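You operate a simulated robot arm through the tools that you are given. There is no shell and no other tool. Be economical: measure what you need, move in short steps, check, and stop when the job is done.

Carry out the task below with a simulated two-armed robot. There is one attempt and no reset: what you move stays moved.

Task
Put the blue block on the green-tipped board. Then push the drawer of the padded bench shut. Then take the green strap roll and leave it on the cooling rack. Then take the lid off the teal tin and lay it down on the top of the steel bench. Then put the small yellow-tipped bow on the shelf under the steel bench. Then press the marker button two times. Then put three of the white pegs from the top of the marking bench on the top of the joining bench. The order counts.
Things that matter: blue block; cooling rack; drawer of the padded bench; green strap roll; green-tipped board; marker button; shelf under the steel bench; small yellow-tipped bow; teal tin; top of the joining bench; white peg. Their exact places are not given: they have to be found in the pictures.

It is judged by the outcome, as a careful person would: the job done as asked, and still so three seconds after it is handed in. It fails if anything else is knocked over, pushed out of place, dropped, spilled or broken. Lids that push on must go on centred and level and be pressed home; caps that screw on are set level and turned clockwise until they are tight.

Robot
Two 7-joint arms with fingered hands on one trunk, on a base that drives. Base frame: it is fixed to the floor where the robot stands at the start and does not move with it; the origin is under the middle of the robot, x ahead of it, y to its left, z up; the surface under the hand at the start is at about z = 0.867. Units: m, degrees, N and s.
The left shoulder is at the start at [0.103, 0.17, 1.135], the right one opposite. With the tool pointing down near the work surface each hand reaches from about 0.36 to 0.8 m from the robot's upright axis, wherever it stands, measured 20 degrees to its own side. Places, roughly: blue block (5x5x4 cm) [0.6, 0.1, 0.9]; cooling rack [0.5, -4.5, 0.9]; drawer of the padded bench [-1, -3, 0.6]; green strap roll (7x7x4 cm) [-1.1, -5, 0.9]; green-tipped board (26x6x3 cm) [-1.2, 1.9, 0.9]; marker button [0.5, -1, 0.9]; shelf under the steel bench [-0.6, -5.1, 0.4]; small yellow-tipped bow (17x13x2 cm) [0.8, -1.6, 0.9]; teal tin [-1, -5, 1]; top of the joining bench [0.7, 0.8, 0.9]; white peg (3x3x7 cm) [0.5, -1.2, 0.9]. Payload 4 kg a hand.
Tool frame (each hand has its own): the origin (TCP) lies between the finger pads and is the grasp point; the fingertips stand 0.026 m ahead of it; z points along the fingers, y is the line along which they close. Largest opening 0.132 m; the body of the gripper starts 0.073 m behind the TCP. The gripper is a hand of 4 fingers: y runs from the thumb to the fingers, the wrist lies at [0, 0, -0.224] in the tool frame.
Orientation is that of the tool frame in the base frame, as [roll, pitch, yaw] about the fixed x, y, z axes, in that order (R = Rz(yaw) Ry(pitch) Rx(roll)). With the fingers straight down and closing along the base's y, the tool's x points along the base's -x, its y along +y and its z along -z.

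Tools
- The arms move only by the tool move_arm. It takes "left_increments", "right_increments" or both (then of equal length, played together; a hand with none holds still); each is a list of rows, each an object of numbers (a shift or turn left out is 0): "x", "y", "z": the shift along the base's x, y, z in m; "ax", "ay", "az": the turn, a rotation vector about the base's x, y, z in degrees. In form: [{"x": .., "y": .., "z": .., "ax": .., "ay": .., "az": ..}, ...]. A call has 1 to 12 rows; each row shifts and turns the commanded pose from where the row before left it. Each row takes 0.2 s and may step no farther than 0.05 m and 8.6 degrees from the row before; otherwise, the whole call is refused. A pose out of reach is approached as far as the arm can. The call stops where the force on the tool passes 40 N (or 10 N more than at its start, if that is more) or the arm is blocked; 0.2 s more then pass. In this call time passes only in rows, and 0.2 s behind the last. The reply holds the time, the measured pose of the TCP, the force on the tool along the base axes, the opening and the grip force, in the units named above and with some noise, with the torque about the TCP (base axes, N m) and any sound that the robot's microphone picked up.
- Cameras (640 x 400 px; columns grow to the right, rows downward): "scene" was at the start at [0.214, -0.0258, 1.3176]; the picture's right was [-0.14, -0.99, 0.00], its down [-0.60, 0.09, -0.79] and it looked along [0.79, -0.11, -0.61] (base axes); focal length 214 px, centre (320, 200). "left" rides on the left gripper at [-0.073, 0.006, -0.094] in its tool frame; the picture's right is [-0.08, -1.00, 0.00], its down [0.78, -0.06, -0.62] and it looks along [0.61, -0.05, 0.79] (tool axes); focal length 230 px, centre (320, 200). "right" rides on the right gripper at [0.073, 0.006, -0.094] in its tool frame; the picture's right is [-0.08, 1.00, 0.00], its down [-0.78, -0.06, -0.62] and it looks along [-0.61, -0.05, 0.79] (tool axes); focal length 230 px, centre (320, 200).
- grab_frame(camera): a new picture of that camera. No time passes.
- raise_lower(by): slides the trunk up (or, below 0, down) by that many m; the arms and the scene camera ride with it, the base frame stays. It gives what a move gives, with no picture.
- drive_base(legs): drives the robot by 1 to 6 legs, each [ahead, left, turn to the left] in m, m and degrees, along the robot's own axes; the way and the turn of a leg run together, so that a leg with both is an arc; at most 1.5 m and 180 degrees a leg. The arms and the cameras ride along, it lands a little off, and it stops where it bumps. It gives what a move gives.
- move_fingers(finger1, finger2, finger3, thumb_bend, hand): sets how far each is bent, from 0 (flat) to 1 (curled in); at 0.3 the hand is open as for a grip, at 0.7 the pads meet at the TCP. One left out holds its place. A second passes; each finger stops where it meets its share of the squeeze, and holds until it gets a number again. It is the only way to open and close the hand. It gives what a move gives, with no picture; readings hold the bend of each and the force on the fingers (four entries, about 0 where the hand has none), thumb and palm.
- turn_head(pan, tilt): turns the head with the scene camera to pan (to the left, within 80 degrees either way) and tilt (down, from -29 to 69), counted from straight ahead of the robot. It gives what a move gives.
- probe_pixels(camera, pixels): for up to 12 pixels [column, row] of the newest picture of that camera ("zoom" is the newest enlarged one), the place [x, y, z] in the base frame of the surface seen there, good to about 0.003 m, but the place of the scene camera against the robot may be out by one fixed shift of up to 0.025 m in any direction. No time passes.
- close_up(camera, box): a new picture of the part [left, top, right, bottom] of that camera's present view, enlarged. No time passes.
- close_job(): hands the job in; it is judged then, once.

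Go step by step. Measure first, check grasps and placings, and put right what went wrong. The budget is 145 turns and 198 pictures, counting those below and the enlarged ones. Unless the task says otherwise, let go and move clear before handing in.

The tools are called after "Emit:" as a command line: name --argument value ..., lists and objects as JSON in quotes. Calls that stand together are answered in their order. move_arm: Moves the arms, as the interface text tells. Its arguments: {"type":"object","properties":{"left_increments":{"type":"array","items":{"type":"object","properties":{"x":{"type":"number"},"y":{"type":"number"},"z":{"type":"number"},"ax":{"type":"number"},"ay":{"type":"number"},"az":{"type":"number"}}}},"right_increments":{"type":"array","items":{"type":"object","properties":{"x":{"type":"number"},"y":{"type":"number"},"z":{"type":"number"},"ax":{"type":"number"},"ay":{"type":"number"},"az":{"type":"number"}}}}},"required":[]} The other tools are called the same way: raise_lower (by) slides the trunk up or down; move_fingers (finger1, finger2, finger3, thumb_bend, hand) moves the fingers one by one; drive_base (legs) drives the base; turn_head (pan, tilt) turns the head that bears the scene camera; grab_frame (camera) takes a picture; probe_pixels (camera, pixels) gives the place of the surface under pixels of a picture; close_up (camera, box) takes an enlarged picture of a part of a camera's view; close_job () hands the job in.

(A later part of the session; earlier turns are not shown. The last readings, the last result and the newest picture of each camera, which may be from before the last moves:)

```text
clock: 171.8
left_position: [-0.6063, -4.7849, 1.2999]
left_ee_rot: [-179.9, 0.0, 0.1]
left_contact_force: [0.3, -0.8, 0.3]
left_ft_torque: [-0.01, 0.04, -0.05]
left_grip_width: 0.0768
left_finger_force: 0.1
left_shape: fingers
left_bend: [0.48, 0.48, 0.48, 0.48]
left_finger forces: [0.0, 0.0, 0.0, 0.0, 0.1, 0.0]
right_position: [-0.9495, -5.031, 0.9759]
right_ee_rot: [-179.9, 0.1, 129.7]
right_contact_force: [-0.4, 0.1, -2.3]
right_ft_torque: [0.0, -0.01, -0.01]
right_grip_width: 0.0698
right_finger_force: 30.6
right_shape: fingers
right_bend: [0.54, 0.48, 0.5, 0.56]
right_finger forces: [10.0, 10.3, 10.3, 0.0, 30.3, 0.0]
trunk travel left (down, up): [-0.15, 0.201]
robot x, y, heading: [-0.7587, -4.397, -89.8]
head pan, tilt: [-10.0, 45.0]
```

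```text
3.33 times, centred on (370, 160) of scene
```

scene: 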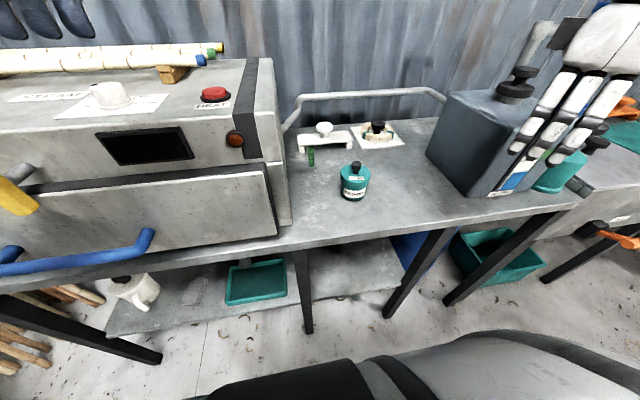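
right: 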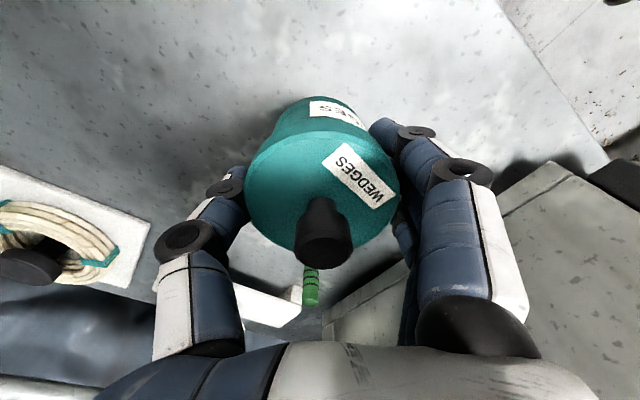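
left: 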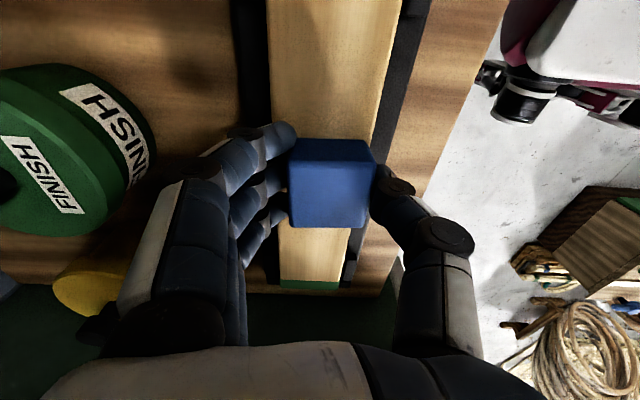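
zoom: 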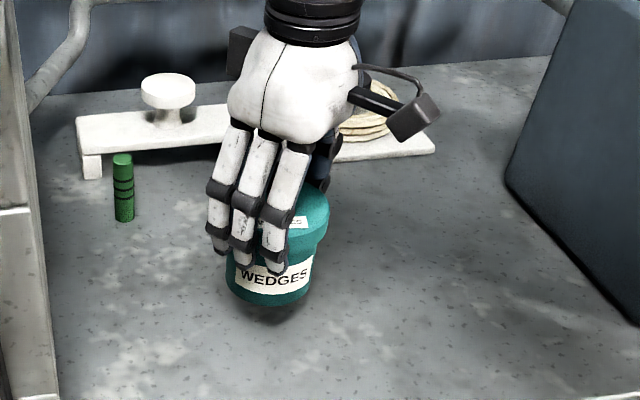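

The whole tin came up, so the fingers may be touching its body or the lid is snug. I set it back down and regrip about 1.2 cm higher, on the lid only.

Emit:
move_arm --right_increments '[{"z": -0.02}, {"z": -0.012}, {"z": -0.004}, {"z": -0.002}]'

Emit:
move_fingers --hand "right" --finger1 0.42 --finger2 0.42 --finger3 0.42 --thumb_bend 0.42

Emit:
move_arm --right_increments '[{"z": 0.014}]'

Emit:
grab_frame --camera "right"

Emit:
close_up --camera "scene" --box '[310, 120, 410, 220]'

```text
clock: 172.8
left_position: [-0.6081, -4.7839, 1.301]
left_ee_rot: [179.9, 0.0, 0.2]
left_contact_force: [-1.3, 0.3, -0.2]
left_ft_torque: [0.03, 0.01, 0.02]
left_grip_width: 0.0767
left_finger_force: 0.1
left_shape: fingers
left_bend: [0.48, 0.48, 0.48, 0.48]
left_finger forces: [0.1, 0.0, 0.0, 0.0, 0.0, 0.1]
right_position: [-0.9502, -5.0312, 0.9379]
right_ee_rot: [-179.8, 0.2, 129.8]
right_contact_force: [-1.9, -0.8, 3.2]
right_ft_torque: [0.07, -0.04, 0.01]
right_grip_width: 0.0697
right_finger_force: 28.9
right_shape: fingers
right_bend: [0.54, 0.48, 0.5, 0.56]
right_finger forces: [9.3, 9.5, 9.3, 0.0, 30.6, 0.1]
trunk travel left (down, up): [-0.15, 0.201]
robot x, y, heading: [-0.7598, -4.3961, -90.0]
head pan, tilt: [-10.0, 45.0]
```

```text
clock: 173.8
left_position: [-0.6058, -4.7847, 1.3005]
left_ee_rot: [180.0, 0.0, 0.1]
left_contact_force: [0.4, 0.8, -0.4]
left_ft_torque: [0.01, 0.05, 0.01]
left_grip_width: 0.0766
left_finger_force: 0.1
left_shape: fingers
left_bend: [0.48, 0.48, 0.48, 0.48]
left_finger forces: [0.0, 0.0, 0.0, 0.0, 0.0, 0.1]
right_position: [-0.9502, -5.0297, 0.9375]
right_ee_rot: [-179.9, 0.2, 129.8]
right_contact_force: [0.1, 0.8, -0.3]
right_ft_torque: [0.02, -0.01, 0.0]
right_grip_width: 0.0965
right_finger_force: 0.2
right_shape: fingers
right_bend: [0.42, 0.42, 0.42, 0.42]
right_finger forces: [0.0, 0.4, 0.0, 0.0, 0.0, 0.1]
trunk travel left (down, up): [-0.15, 0.201]
robot x, y, heading: [-0.7601, -4.3943, -89.6]
head pan, tilt: [-10.0, 45.0]
```

```text
clock: 174.2
left_position: [-0.6058, -4.7842, 1.2998]
left_ee_rot: [179.9, 0.0, 0.1]
left_contact_force: [-0.2, 0.1, 1.1]
left_ft_torque: [0.0, 0.03, 0.02]
left_grip_width: 0.0767
left_finger_force: 0.1
left_shape: fingers
left_bend: [0.48, 0.48, 0.48, 0.48]
left_finger forces: [0.0, 0.1, 0.1, 0.1, 0.0, 0.0]
right_position: [-0.9505, -5.0295, 0.9508]
right_ee_rot: [-179.9, 0.2, 129.7]
right_contact_force: [0.6, 1.3, -1.0]
right_ft_torque: [-0.01, 0.01, -0.05]
right_grip_width: 0.0966
right_finger_force: 0.5
right_shape: fingers
right_bend: [0.42, 0.41, 0.42, 0.42]
right_finger forces: [0.0, 0.3, 0.0, 0.1, 0.0, 0.1]
trunk travel left (down, up): [-0.15, 0.201]
robot x, y, heading: [-0.7554, -4.3975, -89.9]
head pan, tilt: [-10.0, 45.0]
```

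```text
127 pictures are left
```

right: 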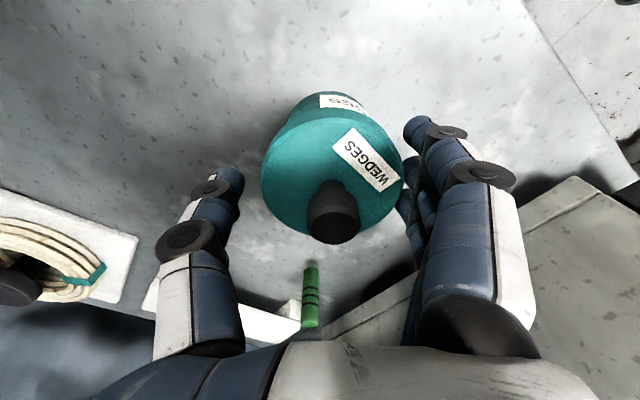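

```text
4.00 times, centred on (360, 170) of scene
```

zoom: 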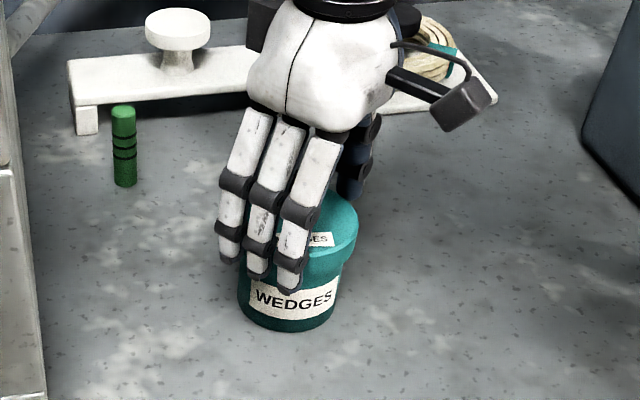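

The tin is down again. I close on the lid alone and lift a little.

Emit:
move_fingers --hand "right" --finger1 0.7 --finger2 0.7 --finger3 0.7 --thumb_bend 0.7

Emit:
move_arm --right_increments '[{"z": 0.006}, {"z": 0.008}, {"z": 0.01}]'

Emit:
close_up --camera "scene" --box '[310, 120, 410, 220]'

Emit:
grab_frame --camera "right"

```text
clock: 175.2
left_position: [-0.6059, -4.7856, 1.3015]
left_ee_rot: [179.9, 0.0, 0.2]
left_contact_force: [1.2, -0.4, 1.2]
left_ft_torque: [0.0, -0.02, -0.01]
left_grip_width: 0.0766
left_finger_force: 0.0
left_shape: fingers
left_bend: [0.48, 0.48, 0.48, 0.48]
left_finger forces: [0.0, 0.0, 0.0, 0.0, 0.0, 0.0]
right_position: [-0.9514, -5.0303, 0.9509]
right_ee_rot: [-179.9, 0.1, 129.8]
right_contact_force: [0.5, 0.3, -0.3]
right_ft_torque: [0.01, -0.14, -0.02]
right_grip_width: 0.0727
right_finger_force: 23.2
right_shape: fingers
right_bend: [0.53, 0.48, 0.5, 0.53]
right_finger forces: [8.0, 7.8, 7.9, 0.0, 23.2, 0.0]
trunk travel left (down, up): [-0.15, 0.201]
robot x, y, heading: [-0.7602, -4.3952, -90.2]
head pan, tilt: [-10.0, 45.0]
```

```text
clock: 176.0
left_position: [-0.6057, -4.7851, 1.3007]
left_ee_rot: [180.0, 0.0, 0.2]
left_contact_force: [-0.2, 1.0, -0.9]
left_ft_torque: [0.02, 0.02, 0.0]
left_grip_width: 0.0767
left_finger_force: 0.0
left_shape: fingers
left_bend: [0.48, 0.48, 0.48, 0.48]
left_finger forces: [0.1, 0.1, 0.0, 0.1, 0.1, 0.1]
right_position: [-0.9493, -5.0306, 0.9745]
right_ee_rot: [-179.9, 0.0, 129.8]
right_contact_force: [0.0, 0.1, -2.7]
right_ft_torque: [0.02, -0.03, 0.0]
right_grip_width: 0.0725
right_finger_force: 23.5
right_shape: fingers
right_bend: [0.53, 0.48, 0.5, 0.53]
right_finger forces: [7.9, 7.8, 7.8, 0.1, 23.2, 0.0]
trunk travel left (down, up): [-0.15, 0.201]
robot x, y, heading: [-0.7612, -4.3974, -90.1]
head pan, tilt: [-10.0, 45.0]
```

```text
4.00 times, centred on (360, 170) of scene
```

zoom: 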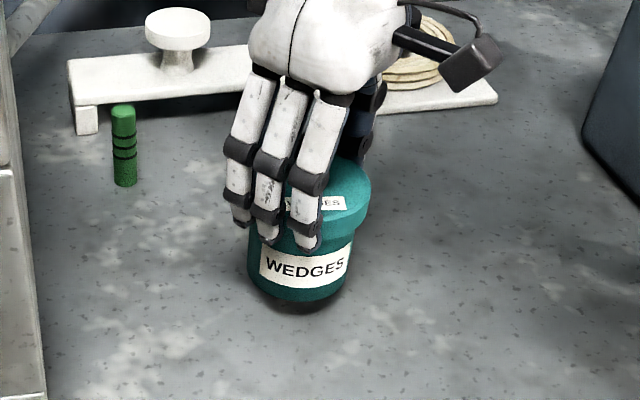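

```text
124 pictures are left
```

right: 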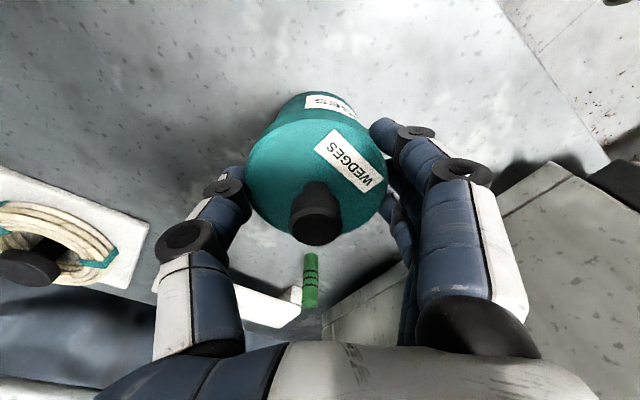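

The tin still comes along, so the lid is snug and the left hand must hold the body. I lift the tin, back off from the bench, and turn the left hand sideways at height.

Emit:
move_arm --right_increments '[{"z": 0.045}, {"z": 0.045}, {"z": 0.045}, {"z": 0.045}, {"y": 0.04}, {"y": 0.045}, {"y": 0.045}]'

Emit:
drive_base --legs '[[-0.22, 0, 0]]'

Emit:
move_arm --left_increments '[{"x": 0.03, "ay": 8.4}, {"x": 0.03, "ay": 8.4}, {"x": 0.03, "ay": 8.4}, {"x": 0.02, "ay": 8.4}, {"ay": 8.4}, {"ay": 8.4}, {"ay": 8.4}, {"ay": 8.4}, {"ay": 8.4}, {"ay": 8.4}]'

Emit:
turn_head --pan 0 --tilt 25

Emit:
grab_frame --camera "scene"

Emit:
grab_frame --camera "right"

```text
clock: 177.6
left_position: [-0.6093, -4.7859, 1.3004]
left_ee_rot: [180.0, -0.1, 0.1]
left_contact_force: [-0.3, 0.3, -0.1]
left_ft_torque: [0.02, -0.04, -0.04]
left_grip_width: 0.0771
left_finger_force: 0.1
left_shape: fingers
left_bend: [0.48, 0.48, 0.48, 0.48]
left_finger forces: [0.0, 0.1, 0.1, 0.0, 0.0, 0.0]
right_position: [-0.9505, -4.8992, 1.1549]
right_ee_rot: [-179.9, 0.2, 129.8]
right_contact_force: [-1.2, -0.1, -1.7]
right_ft_torque: [0.01, -0.02, 0.02]
right_grip_width: 0.073
right_finger_force: 23.3
right_shape: fingers
right_bend: [0.53, 0.48, 0.5, 0.53]
right_finger forces: [7.9, 7.7, 7.7, 0.1, 23.1, 0.0]
trunk travel left (down, up): [-0.15, 0.201]
robot x, y, heading: [-0.7592, -4.3958, -90.1]
head pan, tilt: [-10.0, 45.0]
```

```text
clock: 179.2
left_position: [-0.6035, -4.5984, 1.3003]
left_ee_rot: [179.7, 0.0, 0.4]
left_contact_force: [0.5, 0.8, -0.8]
left_ft_torque: [0.02, 0.03, 0.02]
left_grip_width: 0.0767
left_finger_force: 0.1
left_shape: fingers
left_bend: [0.48, 0.48, 0.48, 0.48]
left_finger forces: [0.0, 0.0, 0.1, 0.0, 0.1, 0.0]
right_position: [-0.944, -4.7153, 1.1552]
right_ee_rot: [180.0, 0.0, 130.3]
right_contact_force: [-0.4, -0.6, -1.9]
right_ft_torque: [0.04, 0.01, -0.02]
right_grip_width: 0.073
right_finger_force: 23.7
right_shape: fingers
right_bend: [0.53, 0.48, 0.5, 0.53]
right_finger forces: [7.9, 7.8, 7.9, 0.0, 23.0, 0.0]
trunk travel left (down, up): [-0.15, 0.201]
robot x, y, heading: [-0.761, -4.2103, -89.7]
head pan, tilt: [-10.0, 45.0]
stopped in leg 1: the robot was blocked; the commanded pose is now the measured one
```

```text
clock: 181.4
left_position: [-0.4918, -4.598, 1.3008]
left_ee_rot: [-175.7, 84.1, 4.5]
left_contact_force: [-1.1, 0.1, 0.6]
left_ft_torque: [0.02, -0.02, 0.0]
left_grip_width: 0.0768
left_finger_force: 0.0
left_shape: fingers
left_bend: [0.48, 0.48, 0.48, 0.48]
left_finger forces: [0.0, 0.0, 0.0, 0.1, 0.0, 0.0]
right_position: [-0.9426, -4.7163, 1.1551]
right_ee_rot: [-179.9, 0.2, 130.4]
right_contact_force: [-0.9, -0.4, -3.1]
right_ft_torque: [0.0, 0.0, 0.03]
right_grip_width: 0.0726
right_finger_force: 22.8
right_shape: fingers
right_bend: [0.53, 0.48, 0.5, 0.53]
right_finger forces: [7.9, 7.7, 7.9, 0.0, 23.0, 0.0]
trunk travel left (down, up): [-0.15, 0.201]
robot x, y, heading: [-0.7558, -4.2091, -89.4]
head pan, tilt: [-10.0, 45.0]
```

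```text
clock: 182.3
left_position: [-0.4931, -4.5957, 1.3007]
left_ee_rot: [-175.8, 83.9, 4.4]
left_contact_force: [0.0, 0.5, 0.7]
left_ft_torque: [-0.01, -0.01, -0.01]
left_grip_width: 0.0766
left_finger_force: 0.0
left_shape: fingers
left_bend: [0.48, 0.48, 0.48, 0.48]
left_finger forces: [0.0, 0.1, 0.1, 0.1, 0.0, 0.0]
right_position: [-0.9443, -4.7157, 1.1553]
right_ee_rot: [-179.9, 0.2, 130.3]
right_contact_force: [0.2, -0.5, -1.8]
right_ft_torque: [0.0, 0.05, 0.02]
right_grip_width: 0.0725
right_finger_force: 23.2
right_shape: fingers
right_bend: [0.53, 0.48, 0.5, 0.53]
right_finger forces: [7.9, 7.7, 7.9, 0.0, 23.1, 0.1]
trunk travel left (down, up): [-0.15, 0.201]
robot x, y, heading: [-0.7557, -4.2134, -89.4]
head pan, tilt: [0.0, 25.0]
```

```text
123 pictures are left
```

scene: 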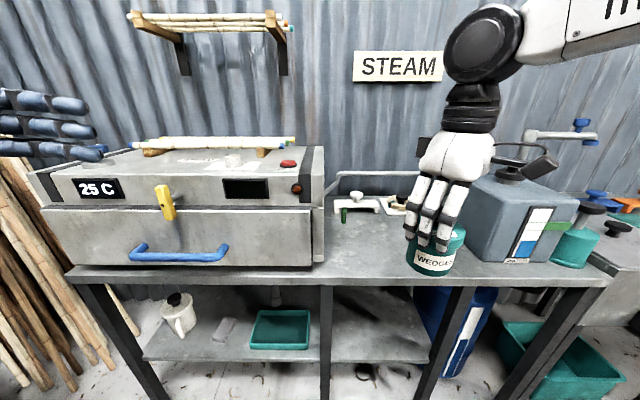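

```text
122 pictures are left
```

right: 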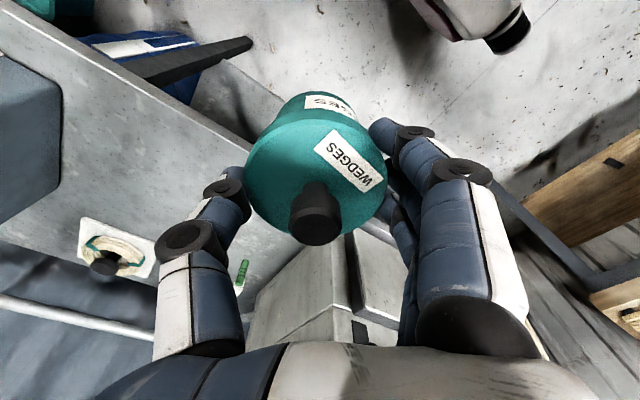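

The left hand tilts well (84°). I enlarge the held tin to measure the lid bottom and the tin bottom.

Emit:
close_up --camera "scene" --box '[390, 180, 490, 290]'

Emit:
probe_pixels --camera "scene" --pixels '[[433, 275], [433, 258], [455, 240], [460, 235], [430, 245], [409, 255], [457, 262], [445, 240], [420, 200]]'

```text
3.64 times, centred on (440, 235) of scene
```

zoom: 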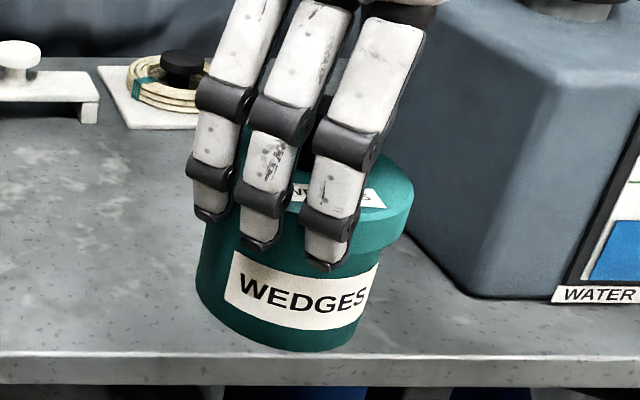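

```text
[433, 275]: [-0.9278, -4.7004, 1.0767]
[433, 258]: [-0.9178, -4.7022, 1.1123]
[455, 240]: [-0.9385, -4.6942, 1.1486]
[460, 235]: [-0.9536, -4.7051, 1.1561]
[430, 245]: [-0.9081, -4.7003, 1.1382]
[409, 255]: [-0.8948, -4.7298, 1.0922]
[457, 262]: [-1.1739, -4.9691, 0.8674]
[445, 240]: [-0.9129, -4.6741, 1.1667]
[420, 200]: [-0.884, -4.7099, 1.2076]
```

The tin bottom is near z≈1.066 and the lid bottom near 1.112. I turn the right hand 50° so its fingers leave room on the +x side, open the left hand and bring it beside the tin body at z≈1.072.

Emit:
move_fingers --hand "left" --finger1 0.34 --finger2 0.34 --finger3 0.34 --thumb_bend 0.34

Emit:
move_arm --right_increments '[{"az": 8.3}, {"az": 8.3}, {"az": 8.3}, {"az": 8.3}, {"az": 8.3}, {"az": 8.3}]' --left_increments '[{"y": -0.04, "z": -0.02}, {"y": -0.04, "z": -0.02}, {"y": -0.03, "z": -0.035}, {"z": -0.045}, {"z": -0.045}, {"z": -0.045}]'

Emit:
move_arm --left_increments '[{"x": -0.045, "z": -0.018}, {"x": -0.045}, {"x": -0.045}, {"x": -0.045}, {"x": -0.045}]'

Emit:
grab_frame --camera "left"

Emit:
grab_frame --camera "scene"

```text
clock: 183.3
left_position: [-0.493, -4.5969, 1.3008]
left_ee_rot: [-175.8, 84.0, 4.4]
left_contact_force: [-0.8, 0.8, -0.1]
left_ft_torque: [0.0, 0.0, -0.02]
left_grip_width: 0.1229
left_finger_force: 0.0
left_shape: fingers
left_bend: [0.34, 0.34, 0.34, 0.34]
left_finger forces: [0.0, 0.0, 0.0, 0.0, 0.0, 0.1]
right_position: [-0.9433, -4.7162, 1.1553]
right_ee_rot: [-179.8, 0.1, 130.2]
right_contact_force: [0.1, 0.9, -2.3]
right_ft_torque: [0.02, -0.01, 0.01]
right_grip_width: 0.0729
right_finger_force: 23.1
right_shape: fingers
right_bend: [0.53, 0.48, 0.5, 0.53]
right_finger forces: [7.9, 7.7, 7.8, 0.0, 23.1, 0.1]
trunk travel left (down, up): [-0.15, 0.201]
robot x, y, heading: [-0.7618, -4.211, -89.7]
head pan, tilt: [0.0, 25.0]
```

```text
clock: 184.7
left_position: [-0.4932, -4.7072, 1.0911]
left_ee_rot: [-176.2, 83.9, 4.1]
left_contact_force: [0.9, 0.9, -0.1]
left_ft_torque: [0.0, 0.02, -0.02]
left_grip_width: 0.1227
left_finger_force: 0.1
left_shape: fingers
left_bend: [0.34, 0.34, 0.34, 0.34]
left_finger forces: [0.0, 0.0, 0.0, 0.0, 0.0, 0.1]
right_position: [-0.944, -4.7167, 1.1552]
right_ee_rot: [-179.9, 0.1, -179.8]
right_contact_force: [-0.3, 0.0, -2.1]
right_ft_torque: [0.05, 0.02, 0.02]
right_grip_width: 0.0729
right_finger_force: 22.7
right_shape: fingers
right_bend: [0.53, 0.48, 0.5, 0.53]
right_finger forces: [8.0, 7.7, 7.8, 0.1, 23.0, 0.0]
trunk travel left (down, up): [-0.15, 0.201]
robot x, y, heading: [-0.7595, -4.2103, -89.5]
head pan, tilt: [0.0, 25.0]
```

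```text
clock: 185.9
left_position: [-0.7178, -4.7091, 1.0722]
left_ee_rot: [-175.5, 83.9, 4.6]
left_contact_force: [0.0, 0.0, 0.4]
left_ft_torque: [-0.03, -0.01, 0.0]
left_grip_width: 0.1229
left_finger_force: 0.0
left_shape: fingers
left_bend: [0.34, 0.34, 0.34, 0.34]
left_finger forces: [0.1, 0.0, 0.1, 0.1, 0.0, 0.1]
right_position: [-0.9445, -4.7165, 1.1554]
right_ee_rot: [-180.0, 0.2, -180.0]
right_contact_force: [-0.2, 0.4, -2.3]
right_ft_torque: [0.04, 0.02, -0.01]
right_grip_width: 0.0728
right_finger_force: 23.9
right_shape: fingers
right_bend: [0.53, 0.48, 0.5, 0.53]
right_finger forces: [8.0, 7.7, 7.7, 0.0, 22.9, 0.0]
trunk travel left (down, up): [-0.15, 0.201]
robot x, y, heading: [-0.7615, -4.2155, -89.3]
head pan, tilt: [0.0, 25.0]
```

```text
120 pictures are left
```

left: 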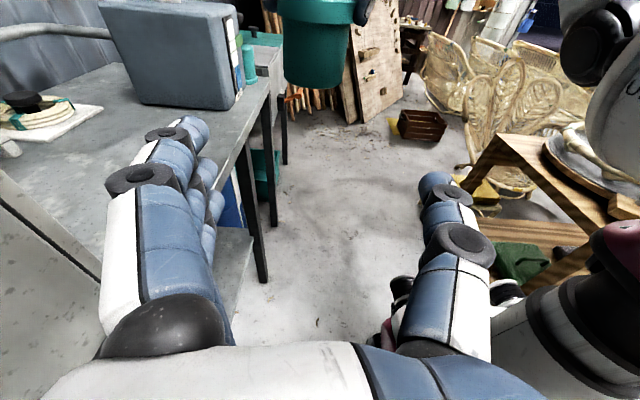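

```text
119 pictures are left
```

scene: 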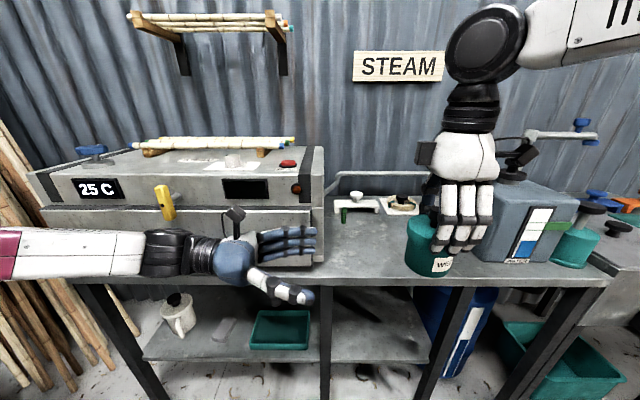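

The left hand points at the tin (tin bottom at row 85, lid rim at row 22 in the left camera). I probe it before closing in.

Emit:
probe_pixels --camera "left" --pixels '[[318, 80], [318, 50], [318, 28], [318, 15], [290, 50], [345, 50], [285, 10], [352, 10]]'

```text
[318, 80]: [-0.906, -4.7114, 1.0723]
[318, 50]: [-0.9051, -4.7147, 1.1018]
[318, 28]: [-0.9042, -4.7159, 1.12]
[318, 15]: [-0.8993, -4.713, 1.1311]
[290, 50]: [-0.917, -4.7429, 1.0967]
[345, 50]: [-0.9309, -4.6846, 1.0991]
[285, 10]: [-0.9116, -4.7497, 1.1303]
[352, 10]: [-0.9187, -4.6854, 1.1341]
```

The body centre is about (-0.940,-4.714), spanning z 1.068-1.123. I move the left hand in around it at z≈1.080.

Emit:
move_arm --left_increments '[{"x": -0.045, "z": 0.008, "y": -0.005}, {"x": -0.045}, {"x": -0.04}, {"x": -0.03}, {"x": -0.025}, {"x": -0.02}, {"x": -0.018}]'

Emit:
grab_frame --camera "left"

Emit:
grab_frame --camera "scene"

```text
clock: 187.5
left_position: [-0.9417, -4.7123, 1.0813]
left_ee_rot: [-176.1, 84.0, 4.2]
left_contact_force: [0.7, 0.5, 0.2]
left_ft_torque: [-0.03, -0.02, 0.03]
left_grip_width: 0.123
left_finger_force: 0.0
left_shape: fingers
left_bend: [0.34, 0.34, 0.34, 0.34]
left_finger forces: [0.0, 0.1, 0.1, 0.0, 0.0, 0.0]
right_position: [-0.9444, -4.7155, 1.155]
right_ee_rot: [-179.9, 0.1, 180.0]
right_contact_force: [-0.4, 0.3, -2.7]
right_ft_torque: [0.01, -0.03, 0.0]
right_grip_width: 0.0727
right_finger_force: 22.5
right_shape: fingers
right_bend: [0.53, 0.48, 0.5, 0.53]
right_finger forces: [7.9, 7.7, 7.8, 0.0, 23.0, 0.1]
trunk travel left (down, up): [-0.15, 0.201]
robot x, y, heading: [-0.7582, -4.2098, -89.6]
head pan, tilt: [0.0, 25.0]
```

```text
118 pictures are left
```

left: 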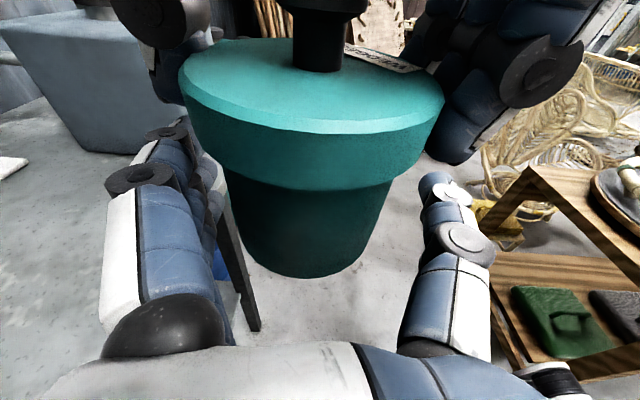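

```text
117 pictures are left
```

scene: 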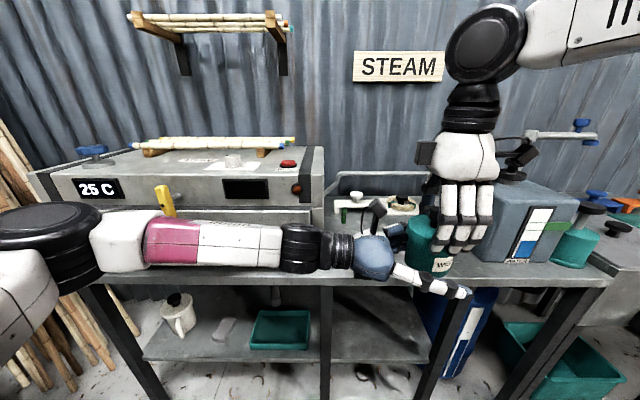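

The left hand surrounds the body below the lid. I close it gently.

Emit:
move_fingers --hand "left" --finger1 0.7 --finger2 0.7 --finger3 0.7 --thumb_bend 0.7

Emit:
grab_frame --camera "left"

```text
clock: 188.5
left_position: [-0.9407, -4.712, 1.0806]
left_ee_rot: [-175.8, 84.0, 4.6]
left_contact_force: [-0.1, -5.5, -3.5]
left_ft_torque: [0.29, 0.02, 0.0]
left_grip_width: 0.0566
left_finger_force: 26.5
left_shape: fingers
left_bend: [0.59, 0.6, 0.68, 0.62]
left_finger forces: [12.0, 11.3, 6.8, 0.1, 22.9, 0.0]
right_position: [-0.9432, -4.715, 1.1547]
right_ee_rot: [-179.9, 0.0, -179.9]
right_contact_force: [0.1, 5.5, 2.8]
right_ft_torque: [0.17, -0.1, 0.05]
right_grip_width: 0.0726
right_finger_force: 24.8
right_shape: fingers
right_bend: [0.53, 0.48, 0.5, 0.53]
right_finger forces: [9.7, 9.4, 9.6, 0.0, 22.0, 0.1]
trunk travel left (down, up): [-0.15, 0.201]
robot x, y, heading: [-0.76, -4.2094, -89.3]
head pan, tilt: [0.0, 25.0]
heard: snap
```

```text
116 pictures are left
```

left: 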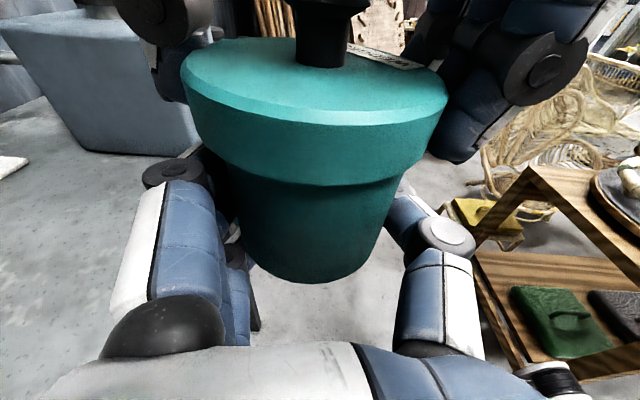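

A snap was heard and the body is gripped. I raise the right hand slowly with the lid while the left holds still.

Emit:
move_arm --right_increments '[{"z": 0.004}, {"z": 0.006}, {"z": 0.01}, {"z": 0.015}, {"z": 0.02}]'

Emit:
grab_frame --camera "left"

```text
clock: 189.7
left_position: [-0.9392, -4.7121, 1.0818]
left_ee_rot: [-176.1, 84.0, 4.1]
left_contact_force: [0.6, -0.2, 0.0]
left_ft_torque: [0.02, -0.04, -0.02]
left_grip_width: 0.0562
left_finger_force: 24.5
left_shape: fingers
left_bend: [0.6, 0.61, 0.69, 0.63]
left_finger forces: [11.4, 10.3, 2.9, 0.0, 23.9, 0.1]
right_position: [-0.9451, -4.7156, 1.2106]
right_ee_rot: [-179.8, 0.1, 180.0]
right_contact_force: [0.7, -0.1, -0.6]
right_ft_torque: [0.0, 0.0, 0.01]
right_grip_width: 0.0725
right_finger_force: 23.6
right_shape: fingers
right_bend: [0.53, 0.48, 0.5, 0.53]
right_finger forces: [8.3, 7.9, 8.1, 0.0, 23.4, 0.1]
trunk travel left (down, up): [-0.15, 0.201]
robot x, y, heading: [-0.7597, -4.2094, -89.4]
head pan, tilt: [0.0, 25.0]
```

```text
115 pictures are left
```

left: 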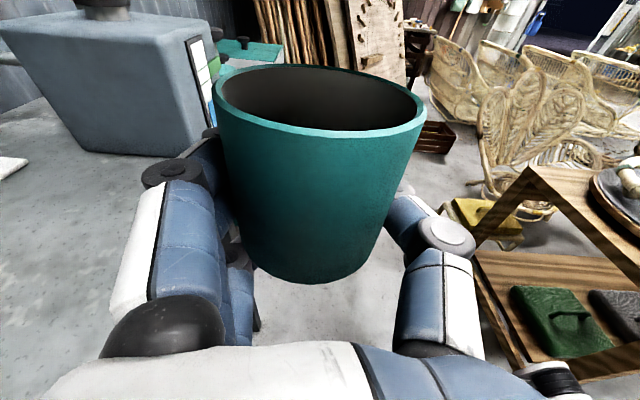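

The lid is off and the tin body is in the left hand. I move the lid aside to the right, bring the tin up and back, then drive closer to lay the lid down.

Emit:
move_arm --right_increments '[{"x": -0.02, "z": 0.01}, {"x": -0.045}, {"x": -0.045}, {"x": -0.03}, {}, {}, {}, {}, {}]' --left_increments '[{}, {}, {}, {"z": 0.02}, {"z": 0.045}, {"z": 0.045}, {"z": 0.04, "y": 0.02}, {"y": 0.035, "z": 0.02}, {"y": 0.025}]'

Emit:
drive_base --legs '[[0.19, 0, 0]]'

Emit:
turn_head --pan -15 --tilt 45

Emit:
grab_frame --camera "scene"

Emit:
grab_frame --camera "right"

```text
clock: 191.7
left_position: [-0.9406, -4.6314, 1.2507]
left_ee_rot: [-175.4, 84.0, 4.8]
left_contact_force: [0.5, -0.4, -1.9]
left_ft_torque: [-0.02, 0.02, 0.02]
left_grip_width: 0.0562
left_finger_force: 23.4
left_shape: fingers
left_bend: [0.6, 0.61, 0.69, 0.63]
left_finger forces: [11.2, 10.3, 2.5, 0.0, 23.4, 0.0]
right_position: [-1.0843, -4.716, 1.2193]
right_ee_rot: [-180.0, 0.2, -179.8]
right_contact_force: [0.3, 0.6, -0.2]
right_ft_torque: [-0.02, 0.0, 0.01]
right_grip_width: 0.0727
right_finger_force: 24.4
right_shape: fingers
right_bend: [0.53, 0.48, 0.5, 0.53]
right_finger forces: [8.3, 7.8, 8.1, 0.0, 23.1, 0.1]
trunk travel left (down, up): [-0.15, 0.201]
robot x, y, heading: [-0.7587, -4.211, -89.5]
head pan, tilt: [0.0, 25.0]
```

```text
clock: 193.2
left_position: [-0.9377, -4.8235, 1.2516]
left_ee_rot: [-175.6, 84.0, 4.5]
left_contact_force: [-0.2, -0.3, -2.3]
left_ft_torque: [0.0, -0.02, -0.02]
left_grip_width: 0.0564
left_finger_force: 24.1
left_shape: fingers
left_bend: [0.6, 0.61, 0.69, 0.63]
left_finger forces: [11.2, 10.2, 2.5, 0.1, 23.3, 0.1]
right_position: [-1.0815, -4.9071, 1.2201]
right_ee_rot: [-179.9, 0.1, -180.0]
right_contact_force: [0.0, 0.2, -0.7]
right_ft_torque: [0.06, -0.01, -0.01]
right_grip_width: 0.0725
right_finger_force: 23.6
right_shape: fingers
right_bend: [0.53, 0.48, 0.5, 0.53]
right_finger forces: [8.3, 7.8, 8.0, 0.1, 23.3, 0.0]
trunk travel left (down, up): [-0.15, 0.201]
robot x, y, heading: [-0.757, -4.4032, -89.2]
head pan, tilt: [0.0, 25.0]
```

```text
clock: 194.1
left_position: [-0.9382, -4.8232, 1.2517]
left_ee_rot: [-176.0, 84.0, 4.1]
left_contact_force: [0.0, 0.2, -3.1]
left_ft_torque: [0.03, 0.01, 0.0]
left_grip_width: 0.0564
left_finger_force: 23.5
left_shape: fingers
left_bend: [0.6, 0.61, 0.69, 0.63]
left_finger forces: [11.2, 10.3, 2.4, 0.0, 23.3, 0.0]
right_position: [-1.0814, -4.9065, 1.2197]
right_ee_rot: [-180.0, 0.1, -179.9]
right_contact_force: [-0.1, 0.6, -1.5]
right_ft_torque: [-0.01, -0.02, -0.01]
right_grip_width: 0.0726
right_finger_force: 24.2
right_shape: fingers
right_bend: [0.53, 0.48, 0.5, 0.53]
right_finger forces: [8.4, 7.8, 8.0, 0.0, 23.3, 0.1]
trunk travel left (down, up): [-0.15, 0.201]
robot x, y, heading: [-0.7552, -4.4031, -89.5]
head pan, tilt: [-15.0, 45.0]
```

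```text
114 pictures are left
```

scene: 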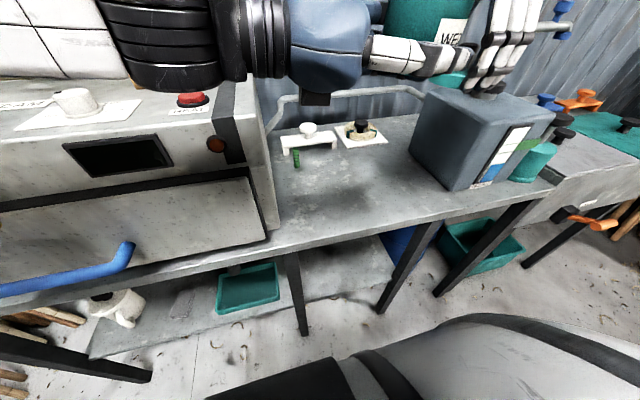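

```text
113 pictures are left
```

right: 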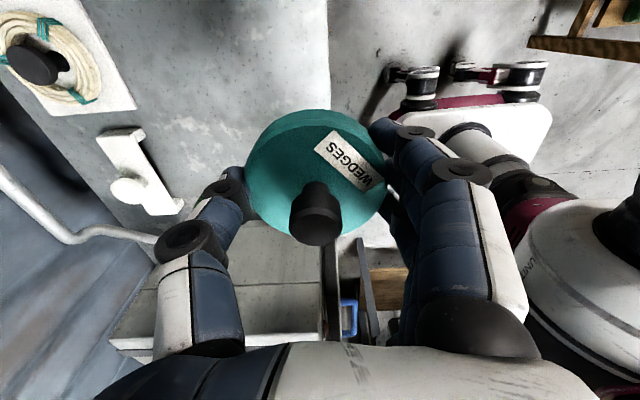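

The bench area around (-1.08,-5.04) is free. I move the lid there and lower it.

Emit:
move_arm --right_increments '[{"y": -0.045}, {"y": -0.045}, {"y": -0.04}, {"z": -0.048}, {"z": -0.048}, {"z": -0.048}, {"z": -0.048}, {"z": -0.048}, {"z": -0.045}]'

Emit:
grab_frame --camera "scene"

Emit:
grab_frame --camera "right"

```text
clock: 196.1
left_position: [-0.9382, -4.8244, 1.2499]
left_ee_rot: [-175.2, 84.0, 4.9]
left_contact_force: [0.7, 0.6, -2.4]
left_ft_torque: [-0.01, 0.04, 0.03]
left_grip_width: 0.0564
left_finger_force: 23.5
left_shape: fingers
left_bend: [0.6, 0.61, 0.69, 0.63]
left_finger forces: [11.1, 10.3, 2.4, 0.0, 23.0, 0.0]
right_position: [-1.0811, -5.036, 0.9345]
right_ee_rot: [-179.8, 0.3, -179.9]
right_contact_force: [-0.6, -0.2, 0.0]
right_ft_torque: [0.0, 0.02, 0.01]
right_grip_width: 0.0726
right_finger_force: 23.0
right_shape: fingers
right_bend: [0.53, 0.48, 0.5, 0.53]
right_finger forces: [8.2, 7.7, 8.1, 0.0, 22.8, 0.1]
trunk travel left (down, up): [-0.15, 0.201]
robot x, y, heading: [-0.7571, -4.4038, -89.5]
head pan, tilt: [-15.0, 45.0]
```

```text
112 pictures are left
```

scene: 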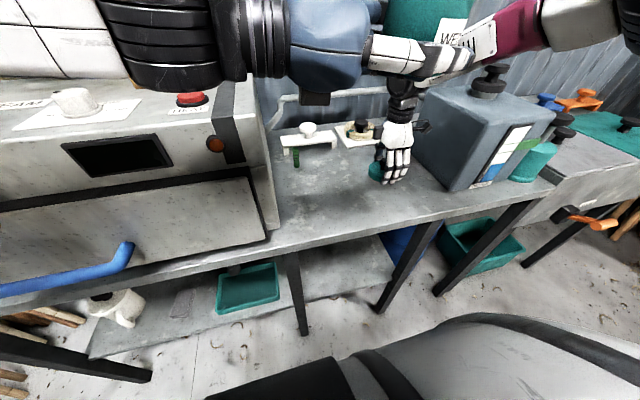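

```text
111 pictures are left
```

right: 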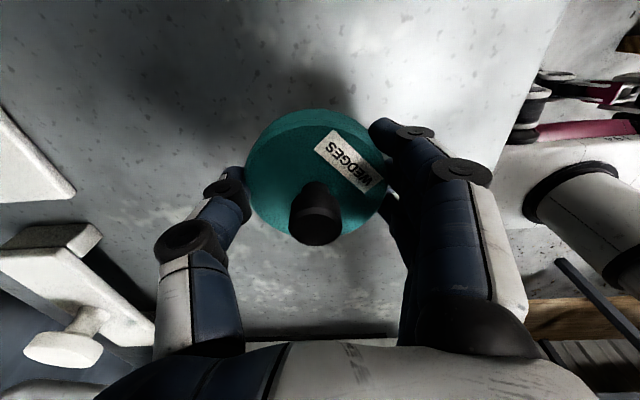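

I lower the last centimetres in small steps until contact.

Emit:
move_arm --right_increments '[{"z": -0.015}, {"z": -0.012}, {"z": -0.006}, {"z": -0.004}, {"z": -0.003}]'

```text
clock: 197.2
left_position: [-0.939, -4.822, 1.2511]
left_ee_rot: [-175.9, 84.0, 4.4]
left_contact_force: [1.0, 0.7, -2.8]
left_ft_torque: [-0.02, -0.01, 0.03]
left_grip_width: 0.0564
left_finger_force: 23.1
left_shape: fingers
left_bend: [0.6, 0.61, 0.69, 0.63]
left_finger forces: [11.1, 10.1, 2.4, 0.0, 23.1, 0.0]
right_position: [-1.0828, -5.0363, 0.8956]
right_ee_rot: [-179.9, 0.0, -179.8]
right_contact_force: [0.0, -0.4, -0.2]
right_ft_torque: [0.01, 0.0, 0.02]
right_grip_width: 0.0727
right_finger_force: 23.5
right_shape: fingers
right_bend: [0.53, 0.48, 0.5, 0.53]
right_finger forces: [8.3, 7.6, 8.1, 0.1, 22.8, 0.1]
trunk travel left (down, up): [-0.15, 0.201]
robot x, y, heading: [-0.7602, -4.3996, -89.2]
head pan, tilt: [-15.0, 45.0]
```

Emit:
move_arm --right_increments '[{"z": -0.003}, {"z": -0.003}]'

Emit:
close_up --camera "scene" --box '[340, 120, 440, 200]'

```text
clock: 197.8
left_position: [-0.9377, -4.8207, 1.2518]
left_ee_rot: [-177.2, 84.0, 3.1]
left_contact_force: [-0.5, 0.5, -1.4]
left_ft_torque: [0.0, 0.0, 0.01]
left_grip_width: 0.0564
left_finger_force: 23.4
left_shape: fingers
left_bend: [0.6, 0.61, 0.69, 0.63]
left_finger forces: [11.1, 10.2, 2.4, 0.0, 23.0, 0.1]
right_position: [-1.0821, -5.0358, 0.8937]
right_ee_rot: [-179.6, 0.1, -179.8]
right_contact_force: [-1.4, 1.8, 16.9]
right_ft_torque: [0.71, 0.09, 0.07]
right_grip_width: 0.0726
right_finger_force: 32.2
right_shape: fingers
right_bend: [0.53, 0.48, 0.5, 0.53]
right_finger forces: [16.7, 8.8, 15.8, 0.0, 23.2, 0.0]
trunk travel left (down, up): [-0.15, 0.201]
robot x, y, heading: [-0.7564, -4.4017, -89.4]
head pan, tilt: [-15.0, 45.0]
```

```text
5.00 times, centred on (390, 160) of scene
```

zoom: 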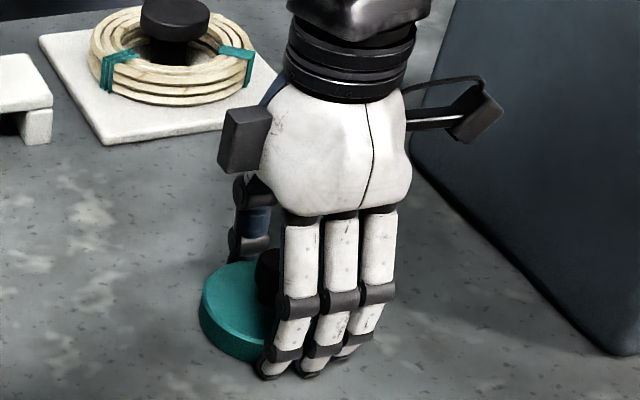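

Contact. I raise 3 mm to ease the fingertips, release, lift clear and check.

Emit:
move_arm --right_increments '[{"z": 0.003}]'

Emit:
move_fingers --hand "right" --finger1 0.4 --finger2 0.4 --finger3 0.4 --thumb_bend 0.4

Emit:
move_arm --right_increments '[{"z": 0.02}, {"z": 0.03}, {"z": 0.045}, {"z": 0.048}, {"z": 0.048}, {"z": 0.048}, {"z": 0.048}, {"z": 0.045}]'

Emit:
close_up --camera "scene" --box '[320, 110, 440, 200]'

Emit:
grab_frame --camera "left"

Emit:
grab_frame --camera "right"

```text
clock: 198.2
left_position: [-0.9363, -4.8227, 1.2514]
left_ee_rot: [-176.1, 84.0, 4.1]
left_contact_force: [0.4, -0.9, -1.8]
left_ft_torque: [0.0, 0.03, -0.01]
left_grip_width: 0.0563
left_finger_force: 23.1
left_shape: fingers
left_bend: [0.6, 0.61, 0.69, 0.63]
left_finger forces: [11.1, 10.2, 2.3, 0.1, 23.1, 0.0]
right_position: [-1.0818, -5.0364, 0.8935]
right_ee_rot: [-179.9, 0.2, -179.9]
right_contact_force: [-1.1, 0.3, 8.6]
right_ft_torque: [0.36, 0.09, 0.02]
right_grip_width: 0.0726
right_finger_force: 28.7
right_shape: fingers
right_bend: [0.54, 0.48, 0.51, 0.53]
right_finger forces: [14.2, 7.8, 12.2, 0.1, 23.6, 0.0]
trunk travel left (down, up): [-0.15, 0.201]
robot x, y, heading: [-0.759, -4.4006, -89.6]
head pan, tilt: [-15.0, 45.0]
```

```text
clock: 199.2
left_position: [-0.9371, -4.8214, 1.2511]
left_ee_rot: [-175.9, 84.0, 4.4]
left_contact_force: [0.3, -0.1, -2.1]
left_ft_torque: [0.01, 0.03, 0.0]
left_grip_width: 0.0563
left_finger_force: 23.6
left_shape: fingers
left_bend: [0.6, 0.61, 0.69, 0.63]
left_finger forces: [11.2, 10.2, 2.4, 0.1, 23.1, 0.0]
right_position: [-1.0821, -5.0362, 0.892]
right_ee_rot: [-179.9, 0.1, -179.9]
right_contact_force: [-0.7, 0.1, 0.3]
right_ft_torque: [0.03, 0.01, -0.01]
right_grip_width: 0.1029
right_finger_force: 0.1
right_shape: fingers
right_bend: [0.4, 0.4, 0.4, 0.4]
right_finger forces: [0.0, 0.0, 0.0, 0.0, 0.0, 0.0]
trunk travel left (down, up): [-0.15, 0.201]
robot x, y, heading: [-0.758, -4.3983, -89.3]
head pan, tilt: [-15.0, 45.0]
```

```text
clock: 201.1
left_position: [-0.9375, -4.8236, 1.2504]
left_ee_rot: [-175.9, 84.0, 4.4]
left_contact_force: [0.7, 0.5, -1.8]
left_ft_torque: [0.01, -0.02, 0.0]
left_grip_width: 0.0562
left_finger_force: 22.9
left_shape: fingers
left_bend: [0.6, 0.61, 0.69, 0.63]
left_finger forces: [11.0, 10.2, 2.2, 0.0, 23.0, 0.0]
right_position: [-1.0824, -5.0364, 1.2249]
right_ee_rot: [-179.9, 0.0, -179.9]
right_contact_force: [-0.1, 0.5, 0.3]
right_ft_torque: [0.02, 0.0, 0.02]
right_grip_width: 0.1033
right_finger_force: 0.0
right_shape: fingers
right_bend: [0.4, 0.4, 0.4, 0.4]
right_finger forces: [0.0, 0.0, 0.1, 0.0, 0.0, 0.0]
trunk travel left (down, up): [-0.15, 0.201]
robot x, y, heading: [-0.7562, -4.4007, -89.2]
head pan, tilt: [-15.0, 45.0]
```

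```text
4.44 times, centred on (380, 155) of scene
```

zoom: 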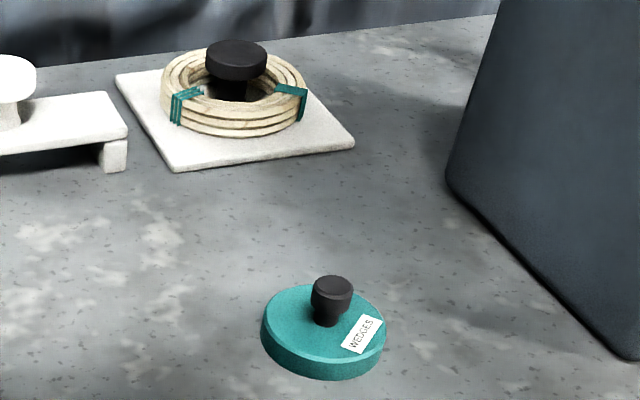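

```text
108 pictures are left
```

left: 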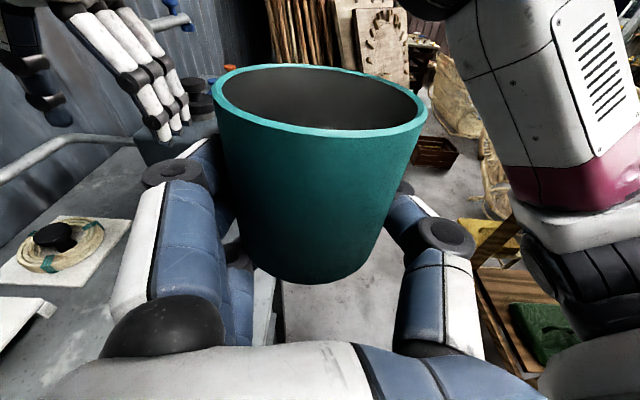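

```text
107 pictures are left
```

right: 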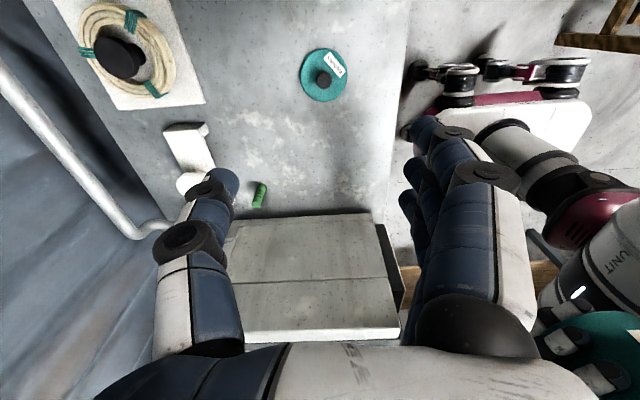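

The lid lies on the bench. Now the tin body must go back: the right hand will take it from above. I probe the tin's rim and lower edge with the left camera.

Emit:
probe_pixels --camera "left" --pixels '[[318, 131], [217, 105], [424, 105], [318, 68], [318, 270], [318, 200], [190, 160], [440, 215]]'

Emit:
move_arm --right_increments '[{"z": 0.045}, {"z": 0.045}, {"z": 0.045}, {"az": 8.4, "y": 0.02}, {"az": 8.4, "y": 0.02}, {"az": 8.4, "y": 0.02}, {"az": 8.4, "y": 0.02}, {"az": 8.4, "y": 0.02}, {"az": 8.4, "y": 0.02}]'

```text
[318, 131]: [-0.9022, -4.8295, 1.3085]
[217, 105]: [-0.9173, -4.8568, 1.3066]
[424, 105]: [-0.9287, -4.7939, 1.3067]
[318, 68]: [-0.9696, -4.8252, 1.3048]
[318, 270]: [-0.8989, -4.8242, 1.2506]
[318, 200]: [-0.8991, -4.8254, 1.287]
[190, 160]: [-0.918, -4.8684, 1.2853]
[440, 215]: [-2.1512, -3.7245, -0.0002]
```

```text
clock: 203.1
left_position: [-0.9372, -4.8207, 1.2503]
left_ee_rot: [-175.6, 83.9, 4.3]
left_contact_force: [7.9, 9.8, -5.4]
left_ft_torque: [-0.03, 0.08, 0.17]
left_grip_width: 0.0552
left_finger_force: 34.3
left_shape: fingers
left_bend: [0.63, 0.62, 0.7, 0.63]
left_finger forces: [27.8, 11.2, 2.7, 0.1, 26.6, 0.0]
right_position: [-1.0093, -4.8342, 1.2597]
right_ee_rot: [-179.7, 0.0, -129.8]
right_contact_force: [-9.1, -8.9, 3.7]
right_ft_torque: [-0.02, -0.27, -0.65]
right_grip_width: 0.1035
right_finger_force: 0.0
right_shape: fingers
right_bend: [0.4, 0.4, 0.4, 0.4]
right_finger forces: [0.1, 0.0, 0.0, 0.1, 0.0, 0.0]
right hand out of reach, approached as far as the arm can: row 2, 3, 4, 5, 6, 7, 8, 9
trunk travel left (down, up): [-0.15, 0.201]
robot x, y, heading: [-0.7601, -4.3979, -89.5]
head pan, tilt: [-15.0, 45.0]
```

The right arm ran out of reach in height and drifted into light contact with the left fingers (9 N). I move it straight away in -x at once and look.

Emit:
move_arm --right_increments '[{"x": -0.03}, {"x": -0.04}, {"x": -0.03}]'

Emit:
grab_frame --camera "left"

Emit:
turn_head --pan -15 --tilt 20

Emit:
grab_frame --camera "scene"

```text
clock: 203.8
left_position: [-0.9381, -4.8226, 1.2519]
left_ee_rot: [-175.9, 84.0, 4.3]
left_contact_force: [-0.1, 0.1, -1.9]
left_ft_torque: [0.03, 0.01, 0.03]
left_grip_width: 0.0559
left_finger_force: 22.7
left_shape: fingers
left_bend: [0.61, 0.62, 0.7, 0.63]
left_finger forces: [11.2, 10.6, 1.4, 0.0, 22.3, 0.1]
right_position: [-1.0493, -4.8052, 1.2234]
right_ee_rot: [-179.8, 0.2, -129.5]
right_contact_force: [0.2, 0.8, 0.9]
right_ft_torque: [0.01, 0.03, -0.02]
right_grip_width: 0.1039
right_finger_force: 0.1
right_shape: fingers
right_bend: [0.4, 0.4, 0.4, 0.4]
right_finger forces: [0.0, 0.0, 0.0, 0.0, 0.1, 0.0]
right hand out of reach, approached as far as the arm can: row 1, 2, 3
trunk travel left (down, up): [-0.15, 0.201]
robot x, y, heading: [-0.7593, -4.4015, -89.4]
head pan, tilt: [-15.0, 45.0]
```

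```text
106 pictures are left
```

left: 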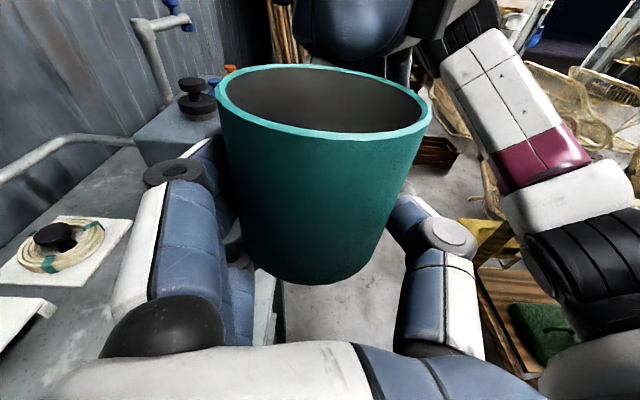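

```text
clock: 204.7
left_position: [-0.9357, -4.8218, 1.251]
left_ee_rot: [-176.0, 84.0, 4.4]
left_contact_force: [0.5, 0.0, -2.2]
left_ft_torque: [-0.03, 0.04, -0.01]
left_grip_width: 0.0559
left_finger_force: 22.4
left_shape: fingers
left_bend: [0.61, 0.62, 0.7, 0.63]
left_finger forces: [11.1, 10.4, 1.3, 0.0, 22.4, 0.0]
right_position: [-1.0499, -4.8064, 1.2234]
right_ee_rot: [-179.9, 0.2, -129.7]
right_contact_force: [-0.4, -0.1, -0.3]
right_ft_torque: [0.0, 0.03, -0.02]
right_grip_width: 0.1039
right_finger_force: 0.0
right_shape: fingers
right_bend: [0.4, 0.4, 0.4, 0.4]
right_finger forces: [0.0, 0.1, 0.0, 0.0, 0.1, 0.0]
trunk travel left (down, up): [-0.15, 0.201]
robot x, y, heading: [-0.7604, -4.4, -89.5]
head pan, tilt: [-15.0, 20.0]
```

```text
105 pictures are left
```

scene: 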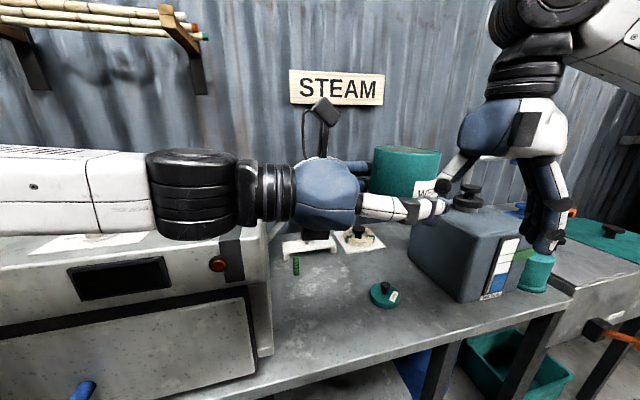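

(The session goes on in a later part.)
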